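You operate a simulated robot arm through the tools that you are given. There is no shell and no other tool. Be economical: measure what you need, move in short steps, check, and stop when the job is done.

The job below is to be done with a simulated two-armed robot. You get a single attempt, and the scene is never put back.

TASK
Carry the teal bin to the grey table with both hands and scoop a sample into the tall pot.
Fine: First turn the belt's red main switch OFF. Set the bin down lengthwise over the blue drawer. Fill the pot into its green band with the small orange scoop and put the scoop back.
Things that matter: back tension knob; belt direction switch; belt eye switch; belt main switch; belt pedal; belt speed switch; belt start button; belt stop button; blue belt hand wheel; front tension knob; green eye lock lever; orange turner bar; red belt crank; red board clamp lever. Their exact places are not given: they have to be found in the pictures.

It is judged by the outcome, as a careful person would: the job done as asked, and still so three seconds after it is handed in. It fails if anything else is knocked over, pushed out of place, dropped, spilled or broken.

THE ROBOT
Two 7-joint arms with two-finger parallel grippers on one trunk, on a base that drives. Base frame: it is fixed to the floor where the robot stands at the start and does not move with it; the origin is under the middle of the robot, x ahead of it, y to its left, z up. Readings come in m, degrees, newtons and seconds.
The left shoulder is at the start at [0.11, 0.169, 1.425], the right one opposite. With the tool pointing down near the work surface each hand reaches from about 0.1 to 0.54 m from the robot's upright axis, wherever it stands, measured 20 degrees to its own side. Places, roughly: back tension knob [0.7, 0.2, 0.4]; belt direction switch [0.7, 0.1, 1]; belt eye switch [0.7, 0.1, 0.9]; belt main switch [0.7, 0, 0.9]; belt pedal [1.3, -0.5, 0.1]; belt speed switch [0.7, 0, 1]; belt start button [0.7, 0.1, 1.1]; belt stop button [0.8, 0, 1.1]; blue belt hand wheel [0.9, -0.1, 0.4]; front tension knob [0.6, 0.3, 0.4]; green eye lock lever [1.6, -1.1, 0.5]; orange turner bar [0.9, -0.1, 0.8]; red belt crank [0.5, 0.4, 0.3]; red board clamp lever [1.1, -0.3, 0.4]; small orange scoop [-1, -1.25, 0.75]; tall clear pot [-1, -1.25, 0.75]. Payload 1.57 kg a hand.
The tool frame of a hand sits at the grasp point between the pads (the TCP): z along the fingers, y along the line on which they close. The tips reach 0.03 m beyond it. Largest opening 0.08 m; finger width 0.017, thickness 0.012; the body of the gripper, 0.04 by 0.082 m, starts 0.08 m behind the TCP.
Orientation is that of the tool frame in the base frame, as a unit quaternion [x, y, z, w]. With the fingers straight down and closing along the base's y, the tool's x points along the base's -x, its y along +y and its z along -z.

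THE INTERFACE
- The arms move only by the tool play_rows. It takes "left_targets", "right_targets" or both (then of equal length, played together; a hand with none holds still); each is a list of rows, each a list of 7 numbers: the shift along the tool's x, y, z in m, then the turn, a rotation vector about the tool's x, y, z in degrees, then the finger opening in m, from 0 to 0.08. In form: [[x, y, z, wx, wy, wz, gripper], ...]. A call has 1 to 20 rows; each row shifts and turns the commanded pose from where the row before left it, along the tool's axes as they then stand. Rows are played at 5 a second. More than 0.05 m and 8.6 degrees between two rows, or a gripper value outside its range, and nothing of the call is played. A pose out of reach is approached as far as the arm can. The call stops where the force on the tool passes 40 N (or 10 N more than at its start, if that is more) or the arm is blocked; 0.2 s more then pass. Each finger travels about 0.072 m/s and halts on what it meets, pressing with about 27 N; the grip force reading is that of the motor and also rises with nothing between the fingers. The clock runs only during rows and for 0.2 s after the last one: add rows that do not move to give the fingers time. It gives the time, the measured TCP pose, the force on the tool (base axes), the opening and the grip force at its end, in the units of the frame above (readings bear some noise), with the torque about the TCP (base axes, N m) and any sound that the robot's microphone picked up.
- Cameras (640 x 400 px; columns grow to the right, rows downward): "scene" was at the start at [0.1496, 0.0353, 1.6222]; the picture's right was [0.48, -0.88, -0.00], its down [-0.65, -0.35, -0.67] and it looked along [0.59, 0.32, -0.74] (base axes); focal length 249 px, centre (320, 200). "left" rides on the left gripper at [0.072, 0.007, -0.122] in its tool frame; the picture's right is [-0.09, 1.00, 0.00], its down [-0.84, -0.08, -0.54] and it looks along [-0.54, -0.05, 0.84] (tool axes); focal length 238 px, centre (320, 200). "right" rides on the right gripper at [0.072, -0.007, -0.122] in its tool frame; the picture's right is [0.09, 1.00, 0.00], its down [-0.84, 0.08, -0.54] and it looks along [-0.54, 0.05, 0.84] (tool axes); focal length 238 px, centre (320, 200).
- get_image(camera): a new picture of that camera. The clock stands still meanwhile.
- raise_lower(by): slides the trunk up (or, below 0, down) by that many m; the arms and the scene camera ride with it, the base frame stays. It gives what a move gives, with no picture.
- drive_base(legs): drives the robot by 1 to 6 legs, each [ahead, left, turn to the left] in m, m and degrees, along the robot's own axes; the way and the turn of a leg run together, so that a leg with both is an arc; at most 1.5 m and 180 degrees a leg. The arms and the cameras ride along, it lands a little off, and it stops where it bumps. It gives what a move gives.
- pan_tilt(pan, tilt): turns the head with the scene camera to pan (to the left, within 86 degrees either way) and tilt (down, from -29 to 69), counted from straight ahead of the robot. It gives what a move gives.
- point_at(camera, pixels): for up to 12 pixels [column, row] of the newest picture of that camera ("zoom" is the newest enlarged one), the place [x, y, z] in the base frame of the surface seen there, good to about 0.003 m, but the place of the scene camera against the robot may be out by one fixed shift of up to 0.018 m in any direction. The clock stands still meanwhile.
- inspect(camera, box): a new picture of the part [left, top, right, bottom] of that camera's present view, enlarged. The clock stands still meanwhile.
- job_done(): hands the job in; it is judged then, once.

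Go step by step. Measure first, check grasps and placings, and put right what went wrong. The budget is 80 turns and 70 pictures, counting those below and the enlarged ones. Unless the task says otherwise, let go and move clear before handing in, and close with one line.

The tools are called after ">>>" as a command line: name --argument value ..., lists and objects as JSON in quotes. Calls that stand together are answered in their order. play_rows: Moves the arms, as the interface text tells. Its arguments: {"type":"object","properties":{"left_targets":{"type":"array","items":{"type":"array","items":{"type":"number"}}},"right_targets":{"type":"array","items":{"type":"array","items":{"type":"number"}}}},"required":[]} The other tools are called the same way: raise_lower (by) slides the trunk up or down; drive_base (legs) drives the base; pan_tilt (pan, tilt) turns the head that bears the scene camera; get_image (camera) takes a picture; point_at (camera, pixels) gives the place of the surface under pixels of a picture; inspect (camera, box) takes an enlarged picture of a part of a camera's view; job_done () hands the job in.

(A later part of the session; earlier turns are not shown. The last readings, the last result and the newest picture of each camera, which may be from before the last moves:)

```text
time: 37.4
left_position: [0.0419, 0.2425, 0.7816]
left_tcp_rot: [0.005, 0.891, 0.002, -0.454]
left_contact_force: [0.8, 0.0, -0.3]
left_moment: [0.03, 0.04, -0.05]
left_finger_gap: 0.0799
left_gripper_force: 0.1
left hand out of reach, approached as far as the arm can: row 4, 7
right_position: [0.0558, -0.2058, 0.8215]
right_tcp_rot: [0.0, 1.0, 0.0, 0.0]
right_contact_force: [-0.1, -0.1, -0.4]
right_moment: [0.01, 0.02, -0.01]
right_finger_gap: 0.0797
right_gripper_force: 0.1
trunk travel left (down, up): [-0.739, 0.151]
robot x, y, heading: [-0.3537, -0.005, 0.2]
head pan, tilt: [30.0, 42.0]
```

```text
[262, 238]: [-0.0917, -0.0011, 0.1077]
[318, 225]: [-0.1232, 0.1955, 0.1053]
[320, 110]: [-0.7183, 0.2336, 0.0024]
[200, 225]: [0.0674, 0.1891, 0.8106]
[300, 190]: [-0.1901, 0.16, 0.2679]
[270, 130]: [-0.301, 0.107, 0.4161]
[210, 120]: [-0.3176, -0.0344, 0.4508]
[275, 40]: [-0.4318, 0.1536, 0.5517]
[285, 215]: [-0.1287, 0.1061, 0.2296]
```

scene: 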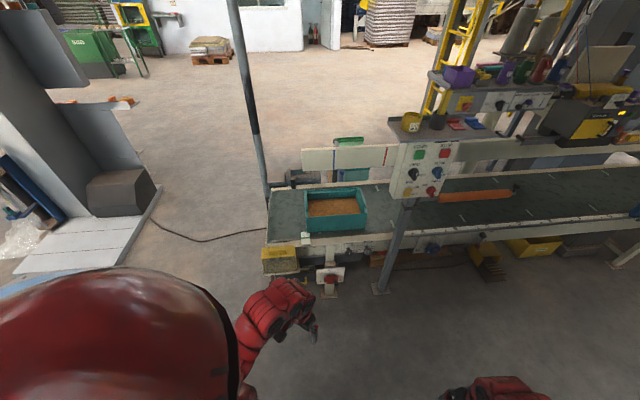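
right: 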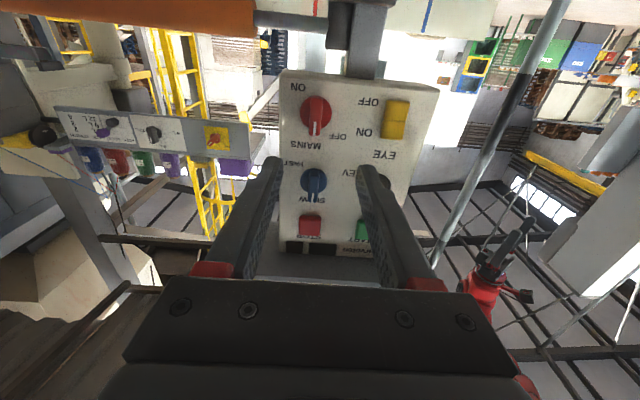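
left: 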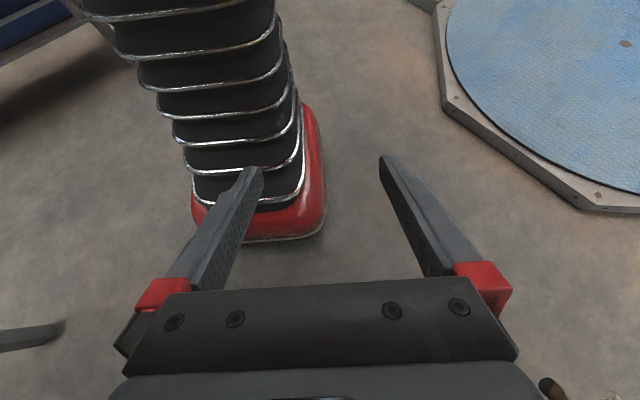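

The foot's front is only 0.26 m ahead of the axis, so I must keep the robot axis at least 0.62 m back from the crank line. The plan is to stand left of the bin centre, so the right arm comes in diagonally clear of the panel, with the trunk lowered for reach. First I'll right the left hand, turn 35° and lower the trunk.

>>> play_rows --left_targets '[[0, 0, 0, 0, -8.5, 0, 0.08], [0, 0, 0, 0, -8.5, 0, 0.08], [0, 0, 0, 0, -8.5, 0, 0.08], [0, 0, 0, 0, -8.5, 0, 0.08], [0, 0, 0, 0, -8.5, 0, 0.08], [0, 0, 0, 0, -8.5, 0, 0.08], [0, 0, 0, 0, -3.0, 0, 0.08]]'

>>> drive_base --legs '[[0, 0, 35]]'

>>> raise_lower --by -0.27

```text
time: 39.0
left_position: [0.1141, 0.2629, 0.715]
left_tcp_rot: [0.001, 1.0, 0.0, 0.001]
left_contact_force: [0.6, -0.3, 0.3]
left_moment: [0.03, -0.02, -0.02]
left_finger_gap: 0.0801
left_gripper_force: 0.0
left hand out of reach, approached as far as the arm can: row 4, 5, 6, 7
right_position: [0.056, -0.2034, 0.8205]
right_tcp_rot: [-0.001, 1.0, 0.0, 0.0]
right_contact_force: [-0.1, -0.6, -1.7]
right_moment: [0.04, 0.01, -0.02]
right_finger_gap: 0.0802
right_gripper_force: 0.1
trunk travel left (down, up): [-0.739, 0.151]
robot x, y, heading: [-0.3539, -0.0017, 0.1]
head pan, tilt: [30.0, 42.0]
```

```text
time: 41.1
left_position: [-0.1243, 0.4832, 0.714]
left_tcp_rot: [-0.304, 0.953, 0.001, 0.0]
left_contact_force: [0.1, 0.7, 0.2]
left_moment: [0.01, 0.05, -0.03]
left_finger_gap: 0.0801
left_gripper_force: 0.0
right_position: [0.0984, 0.0705, 0.821]
right_tcp_rot: [-0.305, 0.952, -0.001, -0.001]
right_contact_force: [-0.4, 0.5, 0.4]
right_moment: [-0.02, -0.02, 0.03]
right_finger_gap: 0.0801
right_gripper_force: 0.1
trunk travel left (down, up): [-0.739, 0.151]
robot x, y, heading: [-0.3545, -0.002, 35.2]
head pan, tilt: [30.0, 42.0]
```

```text
time: 43.9
left_position: [-0.1243, 0.4835, 0.4429]
left_tcp_rot: [-0.303, 0.953, 0.0, 0.0]
left_contact_force: [-0.2, -1.1, 0.0]
left_moment: [-0.02, -0.05, 0.01]
left_finger_gap: 0.0798
left_gripper_force: 0.0
right_position: [0.0978, 0.0714, 0.5511]
right_tcp_rot: [-0.305, 0.952, 0.001, -0.001]
right_contact_force: [-0.2, 0.5, 0.0]
right_moment: [0.0, 0.01, 0.02]
right_finger_gap: 0.0801
right_gripper_force: 0.0
trunk travel left (down, up): [-0.469, 0.421]
robot x, y, heading: [-0.3503, 0.004, 35.0]
head pan, tilt: [30.0, 42.0]
```

Both hands now go to the planned pre-grasp stance relative to the robot, here in free space, so I can check the arm posture first.

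>>> play_rows --left_targets '[[-0.009, -0.032, -0.0357, 0, 0, 0, 0.08], [-0.009, -0.032, -0.0357, 0, 0, 0, 0.08], [-0.009, -0.032, -0.0357, 0, 0, 0, 0.08], [-0.009, -0.032, -0.0357, 0, 0, 0, 0.08], [-0.009, -0.032, -0.0357, 0, 0, 0, 0.08], [-0.009, -0.032, -0.0357, 0, 0, 0, 0.08], [-0.009, -0.032, -0.0357, 0, 0, 0, 0.08], [-0.009, -0.032, -0.0357, 0, 0, 0, 0.08], [-0.009, -0.032, -0.0357, 0, 0, 0, 0.08], [-0.009, -0.032, -0.0357, 0, 0, 0, 0.08]]' --right_targets '[[-0.0147, -0.019, -0.025, 0, 0, 0, 0.08], [-0.0147, -0.019, -0.025, 0, 0, 0, 0.08], [-0.0147, -0.019, -0.025, 0, 0, 0, 0.08], [-0.0147, -0.019, -0.025, 0, 0, 0, 0.08], [-0.0147, -0.019, -0.025, 0, 0, 0, 0.08], [-0.0147, -0.019, -0.025, 0, 0, 0, 0.08], [-0.0147, -0.019, -0.025, 0, 0, 0, 0.08], [-0.0147, -0.019, -0.025, 0, 0, 0, 0.08], [-0.0147, -0.019, -0.025, 0, 0, 0, 0.08], [-0.0147, -0.019, -0.025, 0, 0, 0, 0.08]]'

>>> pan_tilt --pan 0 --tilt 48

>>> get_image --camera "scene"

```text
time: 46.1
left_position: [0.1957, 0.3212, 0.7624]
left_tcp_rot: [-0.302, 0.953, -0.001, 0.0]
left_contact_force: [-0.5, -1.0, 0.7]
left_moment: [0.0, 0.01, -0.01]
left_finger_gap: 0.0799
left_gripper_force: 0.0
left hand out of reach, approached as far as the arm can: row 1, 2, 3, 4, 5, 6
right_position: [0.1966, 0.0403, 0.6577]
right_tcp_rot: [-0.305, 0.952, 0.001, 0.001]
right_contact_force: [0.2, -0.3, 0.3]
right_moment: [-0.02, -0.01, 0.03]
right_finger_gap: 0.0802
right_gripper_force: 0.1
right hand out of reach, approached as far as the arm can: row 5, 6, 7, 8, 9, 10
trunk travel left (down, up): [-0.469, 0.421]
robot x, y, heading: [-0.3491, 0.0002, 35.3]
head pan, tilt: [30.0, 42.0]
```

```text
time: 47.0
left_position: [0.1943, 0.3232, 0.7623]
left_tcp_rot: [-0.303, 0.953, 0.0, -0.001]
left_contact_force: [0.0, 0.0, 0.2]
left_moment: [0.0, -0.01, 0.01]
left_finger_gap: 0.0801
left_gripper_force: 0.0
right_position: [0.1975, 0.0402, 0.657]
right_tcp_rot: [-0.305, 0.952, 0.001, 0.001]
right_contact_force: [0.0, 0.7, 0.0]
right_moment: [0.01, 0.01, 0.01]
right_finger_gap: 0.0799
right_gripper_force: 0.1
trunk travel left (down, up): [-0.469, 0.421]
robot x, y, heading: [-0.352, 0.0018, 35.3]
head pan, tilt: [0.0, 48.0]
```

```text
41 pictures are left
```

scene: 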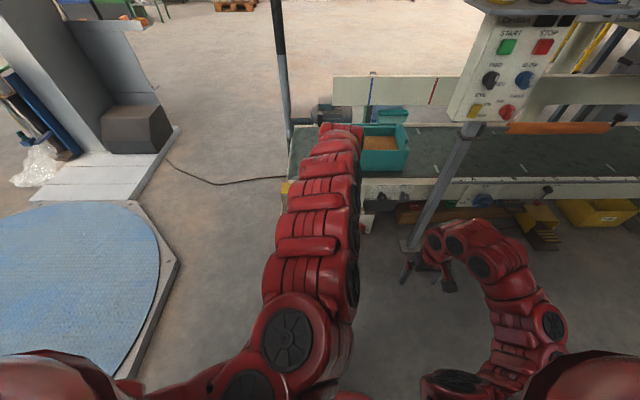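

The left arm reaches in a straight, extended posture, which is good, but the right is folded with its elbow out and is reach-limited. I'll dip the right hand low and outward and then raise it, so it extends the way the left did.

>>> play_rows --right_targets '[[0, 0, 0.045, 0, 0, 0, 0.08], [0, 0, 0.045, 0, 0, 0, 0.08], [0, 0, 0.045, 0, 0, 0, 0.08], [0, 0, 0.045, 0, 0, 0, 0.08], [0, 0, 0.045, 0, 0, 0, 0.08], [-0.03, 0, 0, 0, 0, 0, 0.08], [-0.03, 0, 0, 0, 0, 0, 0.08], [-0.03, 0, -0.03, 0, 0, 0, 0.08], [-0.03, 0, -0.03, 0, 0, 0, 0.08], [-0.02, -0.01, -0.035, 0, 0, 0, 0.08], [-0.02, -0.01, -0.035, 0, 0, 0, 0.08], [-0.01, -0.01, -0.04, 0, 0, 0, 0.08], [0, -0.01, -0.045, 0, 0, 0, 0.08], [0, -0.02, -0.045, 0, 0, 0, 0.08], [0, -0.02, -0.045, 0, 0, 0, 0.08]]'

>>> get_image --camera "scene"

```text
time: 50.2
left_position: [0.1951, 0.3217, 0.7634]
left_tcp_rot: [-0.303, 0.953, 0.0, 0.0]
left_contact_force: [0.0, 0.0, -0.5]
left_moment: [0.02, 0.0, -0.05]
left_finger_gap: 0.0802
left_gripper_force: 0.1
right_position: [0.3843, 0.0768, 0.7362]
right_tcp_rot: [-0.305, 0.952, 0.0, -0.001]
right_contact_force: [0.0, -0.6, 0.5]
right_moment: [-0.01, 0.0, -0.03]
right_finger_gap: 0.0802
right_gripper_force: 0.0
trunk travel left (down, up): [-0.469, 0.421]
robot x, y, heading: [-0.3521, 0.0032, 35.3]
head pan, tilt: [0.0, 48.0]
```

```text
40 pictures are left
```

scene: 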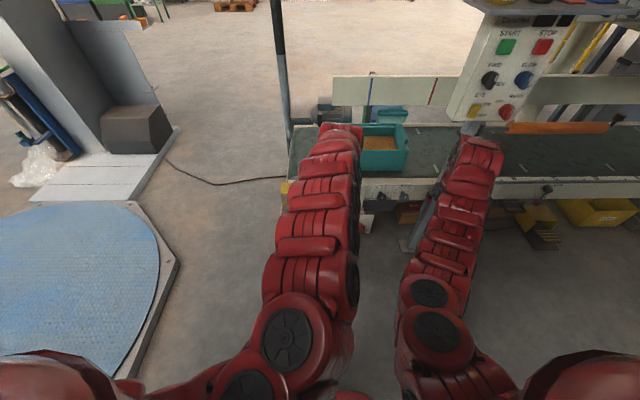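

Both arms are now straight and extended, with about 0.64 m forward reach. I'll raise the hands slightly, shift the base 0.04 left and drive in part-way, then check clearance to the shelf and panel.

>>> play_rows --right_targets '[[0, 0, -0.03, 0, 0, 0, 0.08], [0.0, 0, -0.03, 0, 0, 0, 0.08]]' --left_targets '[[0, 0, -0.02, 0, 0, 0, 0.08], [0, 0, -0.01, 0, 0, 0, 0.08]]'

>>> drive_base --legs '[[0, 0.04, 0], [0.3, 0, 0]]'

>>> pan_tilt --pan -10 --tilt 35

>>> get_image --camera "scene"

```text
time: 50.8
left_position: [0.1945, 0.3228, 0.7945]
left_tcp_rot: [-0.303, 0.953, -0.001, -0.001]
left_contact_force: [-0.2, -0.8, -0.8]
left_moment: [0.01, 0.0, 0.02]
left_finger_gap: 0.0799
left_gripper_force: 0.0
right_position: [0.3815, 0.078, 0.797]
right_tcp_rot: [-0.305, 0.952, 0.0, 0.0]
right_contact_force: [0.0, 0.9, 0.0]
right_moment: [0.03, 0.02, -0.03]
right_finger_gap: 0.0802
right_gripper_force: 0.0
trunk travel left (down, up): [-0.469, 0.421]
robot x, y, heading: [-0.3511, 0.001, 35.2]
head pan, tilt: [0.0, 48.0]
```

```text
time: 53.4
left_position: [0.4205, 0.5343, 0.7925]
left_tcp_rot: [-0.304, 0.953, 0.0, -0.001]
left_contact_force: [0.4, -0.1, -0.6]
left_moment: [-0.05, 0.02, 0.02]
left_finger_gap: 0.0801
left_gripper_force: 0.1
right_position: [0.6066, 0.2888, 0.797]
right_tcp_rot: [-0.307, 0.952, 0.0, -0.001]
right_contact_force: [0.1, 0.9, 0.1]
right_moment: [0.01, 0.03, -0.01]
right_finger_gap: 0.0798
right_gripper_force: 0.1
trunk travel left (down, up): [-0.469, 0.421]
robot x, y, heading: [-0.1272, 0.2095, 35.7]
head pan, tilt: [0.0, 48.0]
```

```text
time: 54.1
left_position: [0.4195, 0.5335, 0.7948]
left_tcp_rot: [-0.304, 0.953, 0.0, 0.001]
left_contact_force: [-0.6, 0.3, 1.4]
left_moment: [0.0, 0.01, 0.0]
left_finger_gap: 0.0801
left_gripper_force: 0.1
right_position: [0.6069, 0.2886, 0.7972]
right_tcp_rot: [-0.306, 0.952, 0.0, 0.0]
right_contact_force: [0.3, -0.4, 1.6]
right_moment: [0.02, -0.01, -0.02]
right_finger_gap: 0.0799
right_gripper_force: 0.0
trunk travel left (down, up): [-0.469, 0.421]
robot x, y, heading: [-0.1282, 0.2089, 35.7]
head pan, tilt: [-10.0, 35.0]
```

```text
39 pictures are left
```

scene: 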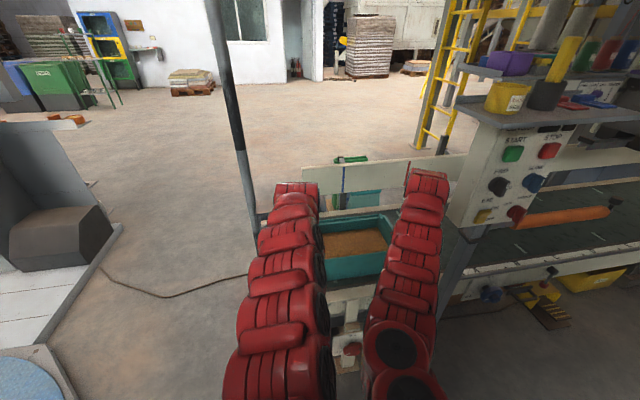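

The right arm passes left of the panel (470,200). I'll measure the panel and shelf edges, and use the wrist cameras for the bin's end walls.

>>> point_at --camera "scene" --pixels '[[466, 112], [500, 122], [458, 80], [452, 225], [440, 190], [436, 250], [425, 172], [415, 175], [420, 310], [436, 320]]'

>>> get_image --camera "right"

>>> get_image --camera "left"

```text
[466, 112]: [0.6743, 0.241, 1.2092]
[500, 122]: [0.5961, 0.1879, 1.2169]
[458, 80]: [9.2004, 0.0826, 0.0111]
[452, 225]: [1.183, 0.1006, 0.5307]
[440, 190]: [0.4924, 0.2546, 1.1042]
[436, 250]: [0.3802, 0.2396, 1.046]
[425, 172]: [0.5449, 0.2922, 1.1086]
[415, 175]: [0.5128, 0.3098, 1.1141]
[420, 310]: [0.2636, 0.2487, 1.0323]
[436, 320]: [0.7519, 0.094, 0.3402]
```

```text
38 pictures are left
```

right: 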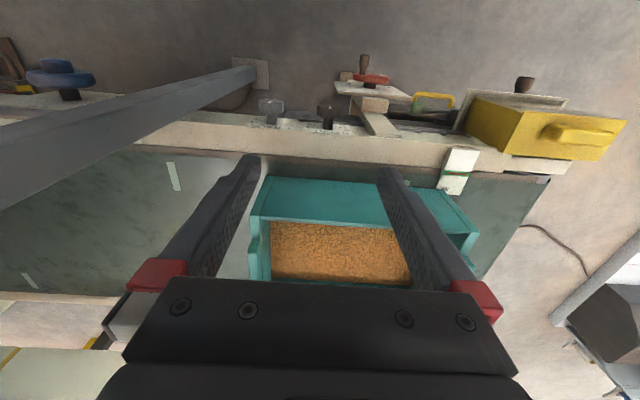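

```text
37 pictures are left
```

left: 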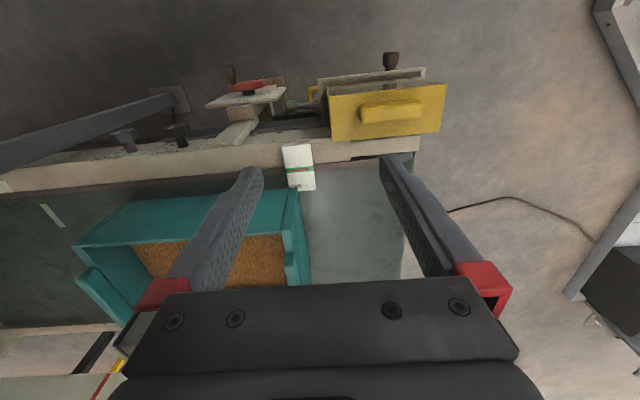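

The arm tops (z≈1.11) pass under the shelf (1.21), and the panel edge sits at lateral -0.256, so there is room. Now for precise end-wall points from the wrist cameras.

>>> point_at --camera "right" --pixels '[[265, 180], [257, 225], [250, 218], [262, 250], [254, 255], [259, 278], [268, 235], [470, 235], [248, 270], [272, 275], [330, 200], [445, 200]]'

>>> point_at --camera "left" --pixels '[[295, 195], [290, 240], [283, 225], [303, 240], [285, 240], [296, 275], [287, 275], [310, 270], [120, 280], [90, 285], [105, 300], [80, 245]]'

>>> inspect --camera "left" --box '[230, 170, 350, 300]'

>>> inspect --camera "right" --box '[210, 160, 330, 290]'

```text
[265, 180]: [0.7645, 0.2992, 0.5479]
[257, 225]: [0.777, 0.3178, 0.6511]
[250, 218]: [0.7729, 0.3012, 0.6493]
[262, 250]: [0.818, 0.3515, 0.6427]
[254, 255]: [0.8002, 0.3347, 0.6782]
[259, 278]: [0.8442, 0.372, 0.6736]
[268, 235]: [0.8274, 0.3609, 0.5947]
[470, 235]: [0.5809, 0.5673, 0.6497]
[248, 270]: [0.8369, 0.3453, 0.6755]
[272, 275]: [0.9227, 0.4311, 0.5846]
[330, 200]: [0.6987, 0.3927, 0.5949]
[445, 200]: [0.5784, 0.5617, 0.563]
```

```text
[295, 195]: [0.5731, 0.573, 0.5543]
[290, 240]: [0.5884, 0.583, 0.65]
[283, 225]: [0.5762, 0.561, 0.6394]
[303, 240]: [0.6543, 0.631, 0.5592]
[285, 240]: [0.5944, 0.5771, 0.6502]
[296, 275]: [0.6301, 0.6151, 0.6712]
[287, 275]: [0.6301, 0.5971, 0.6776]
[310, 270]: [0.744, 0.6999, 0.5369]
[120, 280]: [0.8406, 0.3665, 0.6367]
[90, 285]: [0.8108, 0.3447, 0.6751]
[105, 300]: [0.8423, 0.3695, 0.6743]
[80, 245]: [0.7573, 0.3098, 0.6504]
```

```text
3.08 times, centred on (290, 235) of left
```

zoom: 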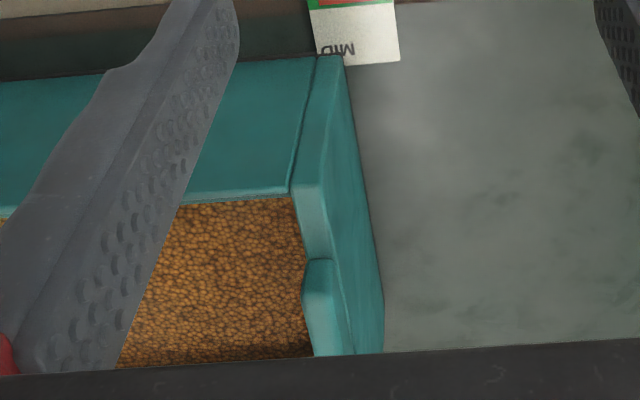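

```text
3.08 times, centred on (270, 225) of right
```

zoom: 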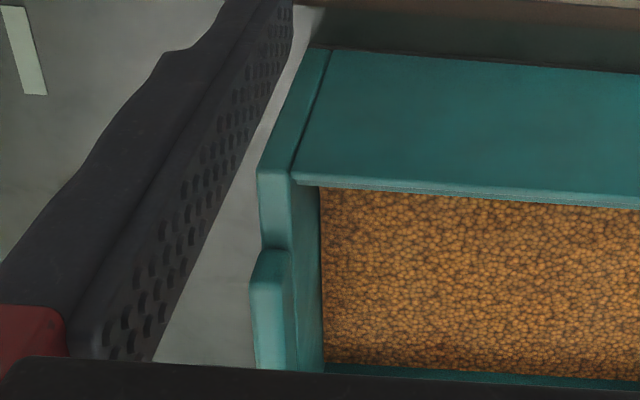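

The boards' centres: right end at lateral -0.189, left end at +0.135, both at forward 0.904 (belt axes). They are 16 mm thick with tops at z 0.676. I'll drive in 0.24 with 0.03 to the right.

>>> drive_base --legs '[[0.24, -0.03, -0.5]]'

>>> get_image --camera "right"

>>> get_image --camera "left"

>>> get_image --camera "scene"

```text
time: 55.9
left_position: [0.6352, 0.644, 0.7928]
left_tcp_rot: [-0.3, 0.954, -0.001, 0.0]
left_contact_force: [0.7, -0.2, -0.5]
left_moment: [-0.04, -0.02, 0.04]
left_finger_gap: 0.08
left_gripper_force: 0.0
right_position: [0.8216, 0.3987, 0.7973]
right_tcp_rot: [-0.302, 0.953, -0.001, -0.001]
right_contact_force: [-0.3, 0.6, 0.0]
right_moment: [-0.01, 0.0, -0.03]
right_finger_gap: 0.0802
right_gripper_force: 0.0
trunk travel left (down, up): [-0.469, 0.421]
robot x, y, heading: [0.0858, 0.3285, 35.1]
head pan, tilt: [-10.0, 35.0]
```

```text
34 pictures are left
```

right: 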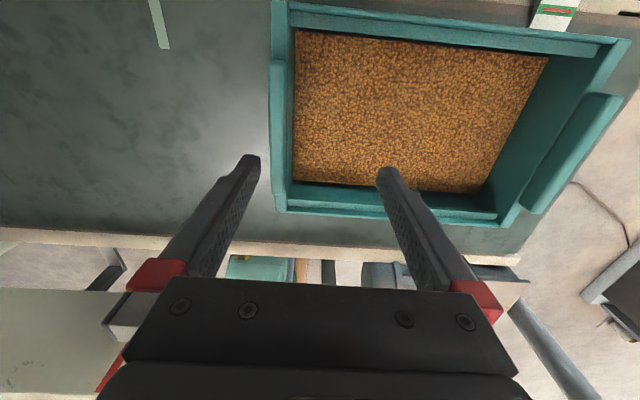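

```text
33 pictures are left
```

left: 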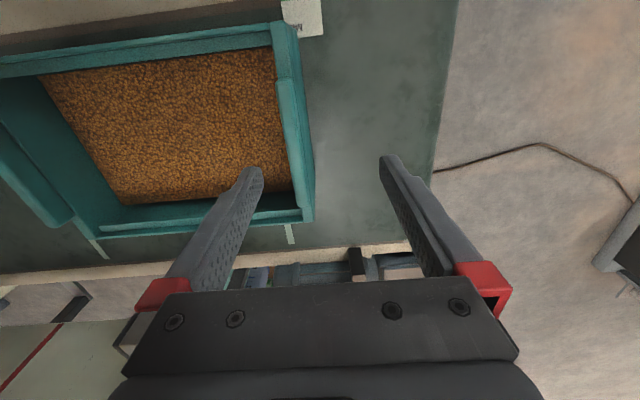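

```text
32 pictures are left
```

scene: 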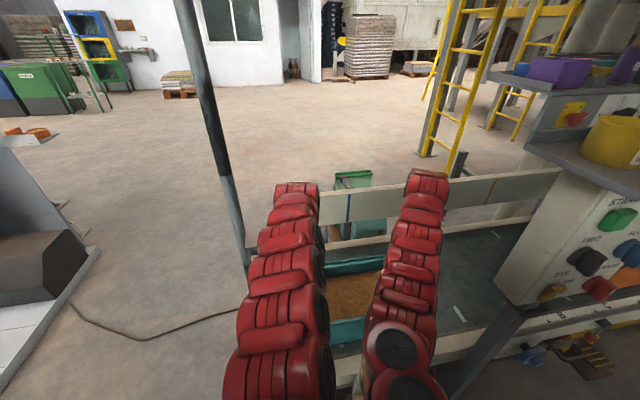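

We are clear of the panel. I'll re-measure the boards from these closer views.

>>> point_at --camera "right" --pixels '[[275, 70], [275, 125], [277, 185], [271, 125], [283, 125], [560, 160]]'

>>> point_at --camera "left" --pixels '[[283, 85], [290, 130], [296, 175], [284, 130], [297, 130], [30, 170]]'

```text
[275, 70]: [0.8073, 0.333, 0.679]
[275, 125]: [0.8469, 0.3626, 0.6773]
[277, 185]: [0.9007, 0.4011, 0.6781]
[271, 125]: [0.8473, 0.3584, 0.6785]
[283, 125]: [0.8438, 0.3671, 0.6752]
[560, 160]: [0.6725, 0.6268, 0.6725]
```

```text
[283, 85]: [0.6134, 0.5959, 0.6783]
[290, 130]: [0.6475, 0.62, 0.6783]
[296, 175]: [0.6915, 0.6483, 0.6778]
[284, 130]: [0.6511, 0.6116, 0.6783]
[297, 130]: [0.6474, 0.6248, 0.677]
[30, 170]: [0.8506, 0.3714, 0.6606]
```

Now I align laterally over both boards and go down about half way.

>>> play_rows --right_targets '[[-0.003, -0.022, 0, 0, 0, 0, 0.08], [-0.003, -0.022, 0, 0, 0, 0, 0.08], [0, 0, 0.03, 0, 0, 0, 0.08], [0, 0, 0.03, 0, 0, 0, 0.08], [0, 0, 0, 0, 0, 0, 0.08]]' --left_targets '[[-0.009, -0.0135, 0, 0, 0, 0, 0.08], [-0.009, -0.0135, 0, 0, 0, 0, 0.08], [0, 0, 0.03, 0, 0, 0, 0.08], [0, 0, 0.03, 0, 0, 0, 0.08], [0, 0, 0, 0, 0, 0, 0.08]]'

>>> get_image --camera "right"

>>> get_image --camera "left"

```text
time: 57.1
left_position: [0.6647, 0.6323, 0.7327]
left_tcp_rot: [-0.301, 0.954, 0.0, 0.0]
left_contact_force: [-0.1, -0.8, -0.3]
left_moment: [0.0, 0.0, 0.01]
left_finger_gap: 0.0801
left_gripper_force: 0.1
right_position: [0.8522, 0.3655, 0.738]
right_tcp_rot: [-0.303, 0.953, 0.0, 0.0]
right_contact_force: [0.8, 0.9, 1.0]
right_moment: [0.0, -0.03, 0.01]
right_finger_gap: 0.08
right_gripper_force: 0.1
trunk travel left (down, up): [-0.469, 0.421]
robot x, y, heading: [0.0818, 0.3249, 35.0]
head pan, tilt: [-10.0, 35.0]
```

```text
31 pictures are left
```

right: 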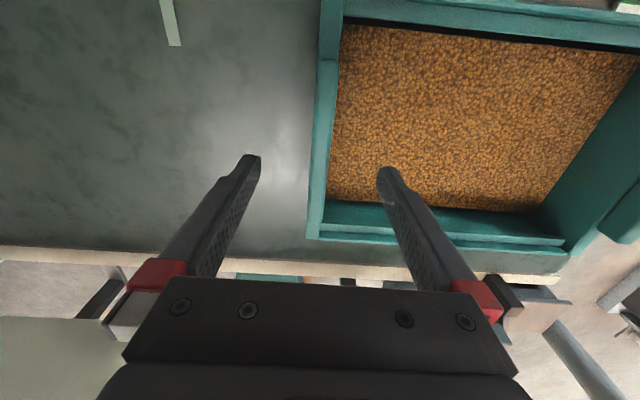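

```text
30 pictures are left
```

left: 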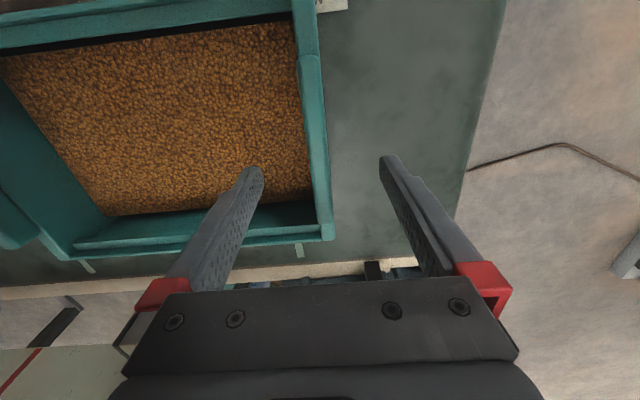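

Each board sits between its fingers. I'll descend to z≈0.66 and close.

>>> play_rows --right_targets '[[0, 0, 0.026, 0, 0, 0, 0.08], [0, 0, 0.026, 0, 0, 0, 0.08], [0, 0, 0.026, 0, 0, 0, 0.08], [0, 0, 0, 0, 0, 0, 0.04], [0, 0, 0, 0, 0, 0, 0.0], [0, 0, 0, 0, 0, 0, 0.0], [0, 0, 0, 0, 0, 0, 0.0], [0, 0, 0, 0, 0, 0, 0.0]]' --left_targets '[[0, 0, 0.025, 0, 0, 0, 0.08], [0, 0, 0.025, 0, 0, 0, 0.08], [0, 0, 0.023, 0, 0, 0, 0.08], [0, 0, 0, 0, 0, 0, 0.04], [0, 0, 0, 0, 0, 0, 0.0], [0, 0, 0, 0, 0, 0, 0.0], [0, 0, 0, 0, 0, 0, 0.0], [0, 0, 0, 0, 0, 0, 0.0]]'

```text
time: 58.9
left_position: [0.6669, 0.6314, 0.6617]
left_tcp_rot: [-0.301, 0.954, -0.001, 0.0]
left_contact_force: [10.6, -7.2, 0.0]
left_moment: [0.1, 0.08, 0.38]
left_finger_gap: 0.0161
left_gripper_force: 27.1
right_position: [0.8515, 0.3667, 0.659]
right_tcp_rot: [-0.304, 0.953, 0.0, -0.001]
right_contact_force: [-6.0, -0.5, 6.0]
right_moment: [0.38, -0.7, 0.44]
right_finger_gap: 0.0159
right_gripper_force: 27.2
trunk travel left (down, up): [-0.469, 0.421]
robot x, y, heading: [0.0892, 0.3288, 35.4]
head pan, tilt: [-10.0, 35.0]
```

Both hands hold the boards with a 0.016 gap each. I'll lift slightly with the trunk to feel the weight and check for slip.

>>> raise_lower --by 0.03

>>> get_image --camera "left"

```text
time: 59.7
left_position: [0.6663, 0.6335, 0.6908]
left_tcp_rot: [-0.302, 0.953, -0.001, 0.0]
left_contact_force: [7.6, -5.8, -3.9]
left_moment: [0.2, 0.19, 0.52]
left_finger_gap: 0.016
left_gripper_force: 27.3
right_position: [0.8516, 0.3686, 0.6874]
right_tcp_rot: [-0.304, 0.953, 0.0, -0.001]
right_contact_force: [-8.0, 5.9, -2.9]
right_moment: [0.05, 0.02, 0.57]
right_finger_gap: 0.0162
right_gripper_force: 27.1
trunk travel left (down, up): [-0.499, 0.391]
robot x, y, heading: [0.0851, 0.3257, 35.5]
head pan, tilt: [-10.0, 35.0]
```

```text
29 pictures are left
```

left: 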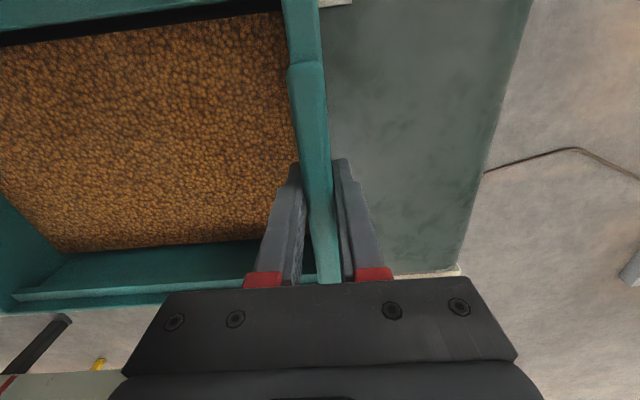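

The lift is firm and the bin is light (about 0.7 kg in total). I'll raise 0.03 more and back straight out, drifting slightly left, away from the panel.

>>> raise_lower --by 0.03

>>> drive_base --legs '[[-0.1, 0.02, 0], [-0.5, 0.0, 0]]'

>>> pan_tilt --pan -84 --tilt 40

>>> get_image --camera "scene"

```text
time: 60.4
left_position: [0.6665, 0.6326, 0.7202]
left_tcp_rot: [-0.3, 0.954, 0.0, -0.001]
left_contact_force: [10.0, -8.3, -5.1]
left_moment: [0.36, -0.19, 0.46]
left_finger_gap: 0.016
left_gripper_force: 27.2
right_position: [0.8519, 0.3675, 0.7175]
right_tcp_rot: [-0.303, 0.953, 0.001, -0.002]
right_contact_force: [-9.4, 8.6, -4.2]
right_moment: [-0.25, 0.32, 0.48]
right_finger_gap: 0.0161
right_gripper_force: 27.1
trunk travel left (down, up): [-0.529, 0.361]
robot x, y, heading: [0.0858, 0.3229, 35.1]
head pan, tilt: [-10.0, 35.0]
```

```text
time: 64.1
left_position: [0.1602, 0.3058, 0.7212]
left_tcp_rot: [-0.305, 0.952, -0.001, 0.0]
left_contact_force: [13.3, -15.1, -5.3]
left_moment: [-0.02, 0.13, 0.49]
left_finger_gap: 0.0161
left_gripper_force: 27.2
right_position: [0.3492, 0.0418, 0.7168]
right_tcp_rot: [-0.308, 0.951, -0.001, -0.001]
right_contact_force: [-13.0, 14.3, -3.4]
right_moment: [0.01, -0.1, 0.43]
right_finger_gap: 0.0158
right_gripper_force: 26.3
trunk travel left (down, up): [-0.529, 0.361]
robot x, y, heading: [-0.4207, -0.0077, 35.3]
head pan, tilt: [-10.0, 35.0]
```

```text
time: 65.6
left_position: [0.1604, 0.3059, 0.7207]
left_tcp_rot: [-0.306, 0.952, -0.001, 0.001]
left_contact_force: [3.8, -0.9, -4.4]
left_moment: [0.11, 0.09, 0.44]
left_finger_gap: 0.016
left_gripper_force: 26.9
right_position: [0.3496, 0.0414, 0.7172]
right_tcp_rot: [-0.307, 0.952, 0.001, -0.001]
right_contact_force: [-3.4, 0.5, -4.3]
right_moment: [-0.09, -0.03, 0.46]
right_finger_gap: 0.0157
right_gripper_force: 26.4
trunk travel left (down, up): [-0.529, 0.361]
robot x, y, heading: [-0.4132, -0.0065, 35.6]
head pan, tilt: [-84.0, 40.0]
```

```text
28 pictures are left
```

scene: 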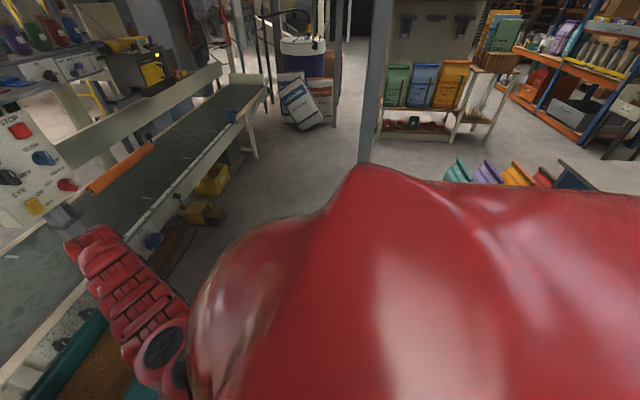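

The bin is out and held level. I'll shift 0.12 left for clearance from the post at (0.15,-0.81), then turn right 90° and look at the table.

>>> drive_base --legs '[[0, 0.12, 0], [0, 0, -90]]'

>>> pan_tilt --pan -60 --tilt 32

>>> get_image --camera "scene"

```text
time: 70.6
left_position: [-0.1644, -0.4836, 0.7204]
left_tcp_rot: [0.452, 0.892, 0.0, 0.0]
left_contact_force: [-1.1, -5.2, -4.7]
left_moment: [0.23, -0.08, 0.49]
left_finger_gap: 0.0161
left_gripper_force: 26.9
right_position: [-0.4254, -0.6764, 0.7176]
right_tcp_rot: [0.448, 0.894, 0.002, 0.0]
right_contact_force: [0.8, 4.2, -4.0]
right_moment: [-0.18, 0.02, 0.47]
right_finger_gap: 0.016
right_gripper_force: 27.0
trunk travel left (down, up): [-0.529, 0.361]
robot x, y, heading: [-0.488, 0.0897, -53.8]
head pan, tilt: [-84.0, 40.0]
```

```text
time: 71.5
left_position: [-0.1652, -0.4831, 0.7206]
left_tcp_rot: [0.452, 0.892, 0.0, 0.001]
left_contact_force: [0.9, -2.7, -5.2]
left_moment: [0.42, 0.06, 0.49]
left_finger_gap: 0.0158
left_gripper_force: 27.3
right_position: [-0.4265, -0.6748, 0.7164]
right_tcp_rot: [0.45, 0.893, 0.001, 0.0]
right_contact_force: [-0.3, 3.4, -3.8]
right_moment: [-0.27, -0.16, 0.46]
right_finger_gap: 0.0157
right_gripper_force: 26.8
trunk travel left (down, up): [-0.529, 0.361]
robot x, y, heading: [-0.4858, 0.0899, -53.6]
head pan, tilt: [-60.0, 32.0]
```

```text
27 pictures are left
```

scene: 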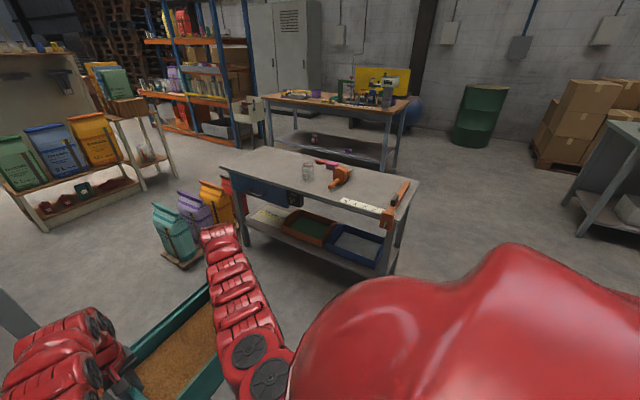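

The grey table is fully in view: its front edge runs (222,170)–(400,215), the blue drawer is at (262,190), the pot at (308,170) and the orange scoop at (340,175). I'll enlarge and measure.

>>> inspect --camera "scene" --box '[210, 130, 430, 270]'

>>> point_at --camera "scene" --pixels '[[224, 166], [398, 216], [415, 182], [275, 150], [234, 182], [290, 202], [308, 178], [345, 190], [305, 200], [360, 205], [180, 250], [230, 215]]'

```text
2.86 times, centred on (320, 200) of scene
```

zoom: 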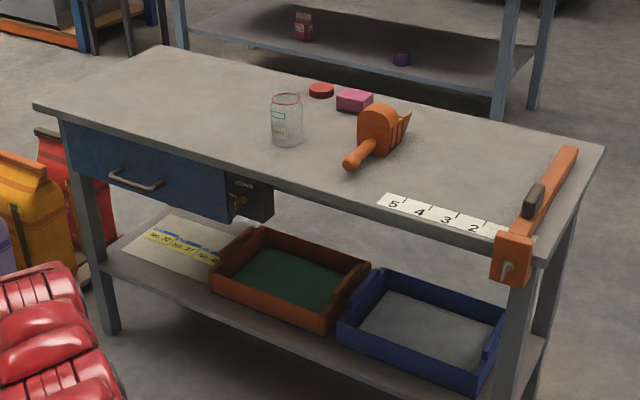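

```text
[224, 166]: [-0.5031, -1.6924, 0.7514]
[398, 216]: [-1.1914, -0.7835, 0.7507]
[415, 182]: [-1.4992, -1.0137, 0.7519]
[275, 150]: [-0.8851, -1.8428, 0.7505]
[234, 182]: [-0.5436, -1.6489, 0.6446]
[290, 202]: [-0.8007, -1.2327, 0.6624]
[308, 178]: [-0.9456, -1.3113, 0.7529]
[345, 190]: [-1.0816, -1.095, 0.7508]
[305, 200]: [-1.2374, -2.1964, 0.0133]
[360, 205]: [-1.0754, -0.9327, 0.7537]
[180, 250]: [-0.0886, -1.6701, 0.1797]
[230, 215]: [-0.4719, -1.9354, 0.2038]
```

Table geometry: the front-left corner is at (-0.50,-1.69), the front edge runs along (-0.60,0.80), the top is at z 0.751 and it must be faced at heading -143°. The pot sits about 0.57 m along the edge, with the drawer to its left. The post lies in front of the drawer, so the robot should stand right of it with the bin held to its left. I'll raise the trunk and shift the bin leftwards with both arms together.

>>> raise_lower --by 0.23

>>> play_rows --left_targets '[[-0.004, 0.03, 0, 0, 0, 0, 0], [-0.004, 0.03, 0, 0, 0, 0, 0], [-0.004, 0.03, 0, 0, 0, 0, 0], [-0.004, 0.03, 0, 0, 0, 0, 0], [-0.004, 0.03, 0, 0, 0, 0, 0], [-0.004, 0.03, 0, 0, 0, 0, 0], [-0.004, 0.03, 0, 0, 0, 0, 0], [-0.004, 0.03, 0, 0, 0, 0, 0]]' --right_targets '[[-0.004, 0.03, 0, 0, 0, 0, 0], [-0.004, 0.03, 0, 0, 0, 0, 0], [-0.004, 0.03, 0, 0, 0, 0, 0], [-0.004, 0.03, 0, 0, 0, 0, 0], [-0.004, 0.03, 0, 0, 0, 0, 0], [-0.004, 0.03, 0, 0, 0, 0, 0], [-0.004, 0.03, 0, 0, 0, 0, 0], [-0.004, 0.03, 0, 0, 0, 0, 0]]'

>>> point_at --camera "zoom" --pixels '[[68, 130], [228, 180], [232, 215], [65, 160], [35, 107], [270, 190], [165, 46], [540, 238], [605, 148], [285, 143], [286, 97], [370, 130]]'

```text
time: 73.9
left_position: [-0.1644, -0.4841, 0.9495]
left_tcp_rot: [0.452, 0.892, 0.0, 0.001]
left_contact_force: [0.9, -2.6, -4.7]
left_moment: [-0.03, -0.3, 0.49]
left_finger_gap: 0.0159
left_gripper_force: 26.4
right_position: [-0.4257, -0.6761, 0.9479]
right_tcp_rot: [0.449, 0.893, 0.002, 0.0]
right_contact_force: [-0.4, 3.7, -4.5]
right_moment: [0.19, 0.23, 0.47]
right_finger_gap: 0.0159
right_gripper_force: 26.8
trunk travel left (down, up): [-0.759, 0.131]
robot x, y, heading: [-0.4873, 0.0924, -53.7]
head pan, tilt: [-60.0, 32.0]
```

```text
time: 75.7
left_position: [0.05, -0.3672, 0.9493]
left_tcp_rot: [0.453, 0.892, -0.002, -0.001]
left_contact_force: [-0.2, -3.0, -1.0]
left_moment: [0.22, 0.6, 0.48]
left_finger_gap: 0.0157
left_gripper_force: 27.1
right_position: [-0.2126, -0.5576, 0.9469]
right_tcp_rot: [0.45, 0.893, 0.0, -0.002]
right_contact_force: [0.5, 1.9, -7.5]
right_moment: [-0.85, 0.41, 0.01]
right_finger_gap: 0.0159
right_gripper_force: 27.6
trunk travel left (down, up): [-0.759, 0.131]
robot x, y, heading: [-0.4843, 0.0881, -53.3]
head pan, tilt: [-60.0, 32.0]
```

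```text
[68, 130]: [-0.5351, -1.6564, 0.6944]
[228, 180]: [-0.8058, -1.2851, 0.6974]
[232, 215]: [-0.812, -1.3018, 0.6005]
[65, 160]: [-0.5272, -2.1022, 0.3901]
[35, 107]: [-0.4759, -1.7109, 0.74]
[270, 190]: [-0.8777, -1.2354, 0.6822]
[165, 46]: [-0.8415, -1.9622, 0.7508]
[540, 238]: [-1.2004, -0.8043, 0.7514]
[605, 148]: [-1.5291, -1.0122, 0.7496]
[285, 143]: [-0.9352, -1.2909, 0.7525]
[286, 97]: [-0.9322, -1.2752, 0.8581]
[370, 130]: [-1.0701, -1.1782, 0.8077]
```

The drawer spans (-0.535,-1.656) to (-0.806,-1.285), so the bin centre target is about (-0.806,-1.572). The bin stays steady, so I'll finish the shift, turn to face the table, and make the first leg.

>>> play_rows --left_targets '[[0.004, 0.03, 0, 0, 0, 0, 0], [0.004, 0.03, 0, 0, 0, 0, 0], [0.004, 0.03, 0, 0, 0, 0, 0], [0.004, 0.03, 0, 0, 0, 0, 0], [0.004, 0.03, 0, 0, 0, 0, 0], [0.004, 0.03, 0, 0, 0, 0, 0], [0.004, 0.03, 0, 0, 0, 0, 0], [0.004, 0.03, 0, 0, 0, 0, 0]]' --right_targets '[[0.004, 0.03, 0, 0, 0, 0, 0], [0.004, 0.03, 0, 0, 0, 0, 0], [0.004, 0.03, 0, 0, 0, 0, 0], [0.004, 0.03, 0, 0, 0, 0, 0], [0.004, 0.03, 0, 0, 0, 0, 0], [0.004, 0.03, 0, 0, 0, 0, 0], [0.004, 0.03, 0, 0, 0, 0, 0], [0.004, 0.03, 0, 0, 0, 0, 0]]'

>>> drive_base --legs '[[0, 0, -89.8], [0.247, 0.701, 0]]'

>>> pan_tilt --pan 10 --tilt 45

>>> get_image --camera "scene"

```text
time: 77.5
left_position: [0.2249, -0.1994, 0.9512]
left_tcp_rot: [0.452, 0.892, 0.0, 0.0]
left_contact_force: [0.1, -0.8, -8.5]
left_moment: [0.27, -0.68, 0.24]
left_finger_gap: 0.0158
left_gripper_force: 27.0
right_position: [-0.0379, -0.3882, 0.9494]
right_tcp_rot: [0.45, 0.893, 0.0, 0.0]
right_contact_force: [1.2, 0.3, -1.0]
right_moment: [0.39, -0.12, -0.22]
right_finger_gap: 0.016
right_gripper_force: 27.8
trunk travel left (down, up): [-0.759, 0.131]
robot x, y, heading: [-0.4847, 0.0879, -53.5]
head pan, tilt: [-60.0, 32.0]
```

```text
time: 85.3
left_position: [-0.5609, -1.3277, 0.9513]
left_tcp_rot: [0.951, 0.309, 0.0, -0.001]
left_contact_force: [4.4, -5.3, -9.2]
left_moment: [-0.68, -0.53, 0.01]
left_finger_gap: 0.016
left_gripper_force: 27.2
right_position: [-0.7506, -1.0625, 0.9475]
right_tcp_rot: [0.95, 0.311, 0.001, 0.0]
right_contact_force: [-4.5, 5.8, 0.0]
right_moment: [-0.39, -0.33, -0.32]
right_finger_gap: 0.016
right_gripper_force: 26.7
trunk travel left (down, up): [-0.759, 0.131]
robot x, y, heading: [-0.2703, -0.6152, -143.7]
head pan, tilt: [-60.0, 32.0]
```

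```text
time: 86.8
left_position: [-0.5609, -1.326, 0.9512]
left_tcp_rot: [0.951, 0.309, 0.001, -0.001]
left_contact_force: [1.4, -1.2, -8.5]
left_moment: [-0.38, -0.69, 0.16]
left_finger_gap: 0.0158
left_gripper_force: 27.4
right_position: [-0.7501, -1.0628, 0.947]
right_tcp_rot: [0.95, 0.311, 0.0, 0.0]
right_contact_force: [-0.6, 0.2, -1.4]
right_moment: [-0.58, -0.09, -0.3]
right_finger_gap: 0.016
right_gripper_force: 27.5
trunk travel left (down, up): [-0.759, 0.131]
robot x, y, heading: [-0.2675, -0.6192, -143.8]
head pan, tilt: [10.0, 45.0]
```

```text
25 pictures are left
```

scene: 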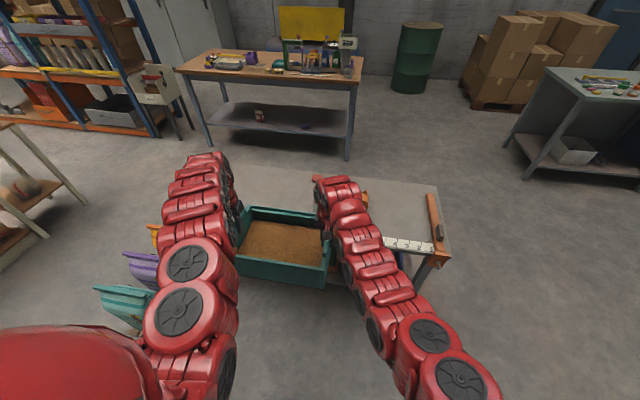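

The robot faces the table with the bin held level. Next comes the left-and-forward leg; then I'll check with the wrist cameras before moving over the table.

>>> drive_base --legs '[[0.13, 0.18, 0.4]]'

>>> get_image --camera "right"

>>> get_image --camera "left"

```text
time: 88.4
left_position: [-0.5531, -1.5495, 0.9514]
left_tcp_rot: [0.95, 0.313, 0.001, -0.001]
left_contact_force: [1.4, -0.4, -9.0]
left_moment: [-0.37, -0.91, 0.05]
left_finger_gap: 0.0162
left_gripper_force: 27.0
right_position: [-0.7452, -1.288, 0.9479]
right_tcp_rot: [0.949, 0.316, 0.001, 0.0]
right_contact_force: [-2.4, 0.6, 0.5]
right_moment: [-0.78, 0.0, -0.41]
right_finger_gap: 0.0159
right_gripper_force: 27.0
trunk travel left (down, up): [-0.759, 0.131]
robot x, y, heading: [-0.267, -0.8359, -143.2]
head pan, tilt: [10.0, 45.0]
```

```text
24 pictures are left
```

right: 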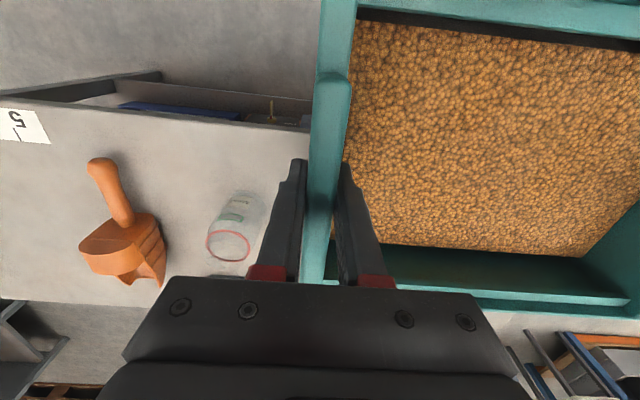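

```text
23 pictures are left
```

left: 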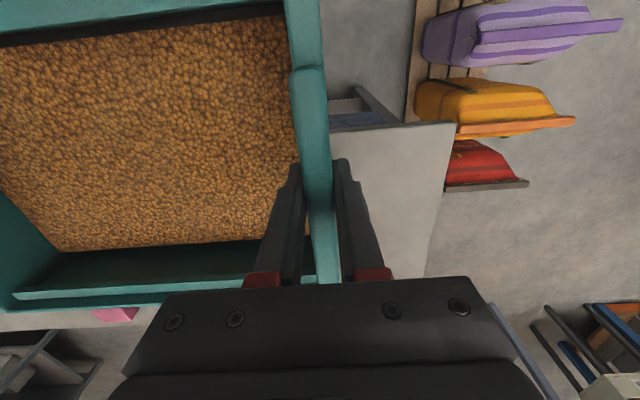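

I'll measure the table edge, left corner, pot and scoop from these wrist views.

>>> point_at --camera "left" --pixels '[[453, 124], [345, 134], [425, 275], [360, 150], [375, 120], [340, 100]]'

>>> point_at --camera "right" --pixels '[[300, 130], [60, 108], [228, 258], [228, 232], [212, 245], [248, 247], [100, 170], [130, 225], [85, 250], [160, 250], [120, 200], [95, 275]]'

```text
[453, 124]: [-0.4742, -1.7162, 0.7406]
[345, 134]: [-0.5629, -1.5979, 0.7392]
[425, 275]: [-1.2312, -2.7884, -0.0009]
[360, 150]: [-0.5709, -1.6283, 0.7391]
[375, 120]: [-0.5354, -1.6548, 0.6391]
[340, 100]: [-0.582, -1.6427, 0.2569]
```

```text
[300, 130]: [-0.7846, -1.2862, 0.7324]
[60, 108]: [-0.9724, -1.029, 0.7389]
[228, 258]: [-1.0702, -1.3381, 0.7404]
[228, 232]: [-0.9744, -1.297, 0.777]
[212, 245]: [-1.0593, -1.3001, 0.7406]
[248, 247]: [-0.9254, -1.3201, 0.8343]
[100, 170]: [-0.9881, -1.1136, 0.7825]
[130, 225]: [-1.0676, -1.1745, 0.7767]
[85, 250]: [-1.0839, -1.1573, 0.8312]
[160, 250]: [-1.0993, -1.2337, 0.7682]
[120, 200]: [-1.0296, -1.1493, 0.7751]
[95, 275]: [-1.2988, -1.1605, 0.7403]
```

The table top is at z 0.740 and the front edge direction is (-0.587,0.810). The bin centre should go to (-0.788,-1.573). I'll drive the final leg and lower most of the way.

>>> drive_base --legs '[[0.199, 0.053, -0.9]]'

>>> raise_lower --by -0.05

>>> get_image --camera "right"

```text
time: 90.1
left_position: [-0.6922, -1.7032, 0.9509]
left_tcp_rot: [0.952, 0.307, 0.001, -0.001]
left_contact_force: [-0.3, 0.5, -8.6]
left_moment: [-0.35, -0.66, 0.23]
left_finger_gap: 0.0158
left_gripper_force: 27.0
right_position: [-0.8808, -1.4378, 0.9485]
right_tcp_rot: [0.951, 0.308, 0.0, 0.001]
right_contact_force: [-0.1, 0.5, -0.6]
right_moment: [-0.59, -0.06, -0.23]
right_finger_gap: 0.0158
right_gripper_force: 27.2
trunk travel left (down, up): [-0.759, 0.131]
robot x, y, heading: [-0.3993, -0.9961, -144.1]
head pan, tilt: [10.0, 45.0]
```

```text
time: 91.0
left_position: [-0.6922, -1.7024, 0.9017]
left_tcp_rot: [0.952, 0.306, 0.001, -0.001]
left_contact_force: [-0.7, -0.5, -6.9]
left_moment: [-0.75, 0.0, 0.28]
left_finger_gap: 0.0156
left_gripper_force: 27.2
right_position: [-0.8807, -1.4388, 0.8986]
right_tcp_rot: [0.951, 0.308, 0.0, 0.0]
right_contact_force: [0.2, -0.1, -1.5]
right_moment: [0.04, -0.56, -0.12]
right_finger_gap: 0.0162
right_gripper_force: 26.4
trunk travel left (down, up): [-0.709, 0.181]
robot x, y, heading: [-0.4004, -0.9994, -144.0]
head pan, tilt: [10.0, 45.0]
```

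```text
22 pictures are left
```

right: 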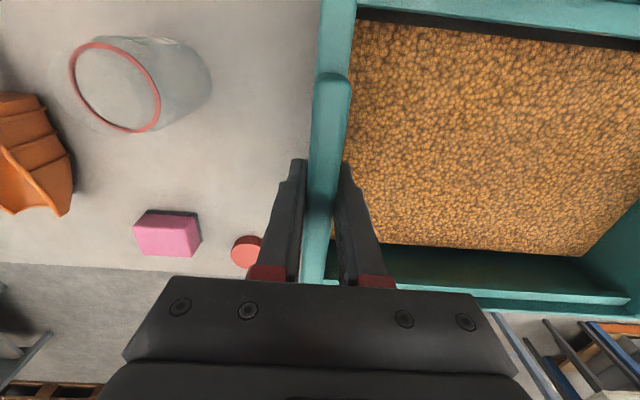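

The red lid (248,250) and the pot are clear of the bin's right end. I'll check the lid's place and lower the bin in small steps until it takes the table.

>>> point_at --camera "right" --pixels '[[237, 252], [250, 240], [262, 243], [321, 230], [165, 235], [158, 100], [75, 75], [120, 45], [122, 130], [208, 90], [170, 40], [60, 190]]'

>>> play_rows --left_targets '[[0, 0, 0.006, 0, 0, 0, 0], [0, 0, 0.006, 0, 0, 0, 0], [0, 0, 0.004, 0, 0, 0, 0]]' --right_targets '[[0, 0, 0.006, 0, 0, 0, 0], [0, 0, 0.006, 0, 0, 0, 0], [0, 0, 0.004, 0, 0, 0, 0]]'

```text
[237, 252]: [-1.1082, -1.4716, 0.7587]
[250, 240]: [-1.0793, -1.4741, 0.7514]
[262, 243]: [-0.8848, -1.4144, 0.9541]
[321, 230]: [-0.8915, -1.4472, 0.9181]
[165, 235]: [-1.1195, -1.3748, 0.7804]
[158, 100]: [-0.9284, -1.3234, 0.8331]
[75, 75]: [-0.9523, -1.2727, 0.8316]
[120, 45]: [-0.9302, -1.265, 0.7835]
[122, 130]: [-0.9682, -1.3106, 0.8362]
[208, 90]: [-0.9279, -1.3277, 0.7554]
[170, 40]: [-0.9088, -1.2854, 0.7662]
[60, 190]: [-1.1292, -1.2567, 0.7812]
```

```text
time: 91.8
left_position: [-0.6922, -1.7038, 0.8838]
left_tcp_rot: [0.952, 0.306, 0.002, -0.001]
left_contact_force: [-0.8, 1.6, -6.4]
left_moment: [-0.42, -0.54, 0.27]
left_finger_gap: 0.0159
left_gripper_force: 27.2
right_position: [-0.8791, -1.4405, 0.8814]
right_tcp_rot: [0.951, 0.309, 0.0, 0.0]
right_contact_force: [1.1, -2.4, -3.1]
right_moment: [-0.08, 0.09, -0.32]
right_finger_gap: 0.016
right_gripper_force: 27.2
trunk travel left (down, up): [-0.709, 0.181]
robot x, y, heading: [-0.3967, -0.9958, -144.3]
head pan, tilt: [10.0, 45.0]
```

No contact yet at TCP 0.882. I'll continue in 3 mm steps.

>>> play_rows --left_targets '[[0, 0, 0.003, 0, 0, 0, 0], [0, 0, 0.003, 0, 0, 0, 0], [0, 0, 0.003, 0, 0, 0, 0], [0, 0, 0, 0, 0, 0, 0]]' --right_targets '[[0, 0, 0.003, 0, 0, 0, 0], [0, 0, 0.003, 0, 0, 0, 0], [0, 0, 0.003, 0, 0, 0, 0], [0, 0, 0, 0, 0, 0, 0]]'

```text
time: 92.8
left_position: [-0.6922, -1.7021, 0.881]
left_tcp_rot: [0.952, 0.306, -0.003, 0.001]
left_contact_force: [-3.6, -6.9, 19.6]
left_moment: [0.95, 0.74, 0.44]
left_finger_gap: 0.0162
left_gripper_force: 26.5
right_position: [-0.8791, -1.4387, 0.8775]
right_tcp_rot: [0.951, 0.309, -0.003, 0.002]
right_contact_force: [-3.9, -9.0, 19.8]
right_moment: [1.02, 0.88, -0.07]
right_finger_gap: 0.0161
right_gripper_force: 26.8
trunk travel left (down, up): [-0.709, 0.181]
robot x, y, heading: [-0.3945, -0.9972, -144.2]
head pan, tilt: [10.0, 45.0]
```

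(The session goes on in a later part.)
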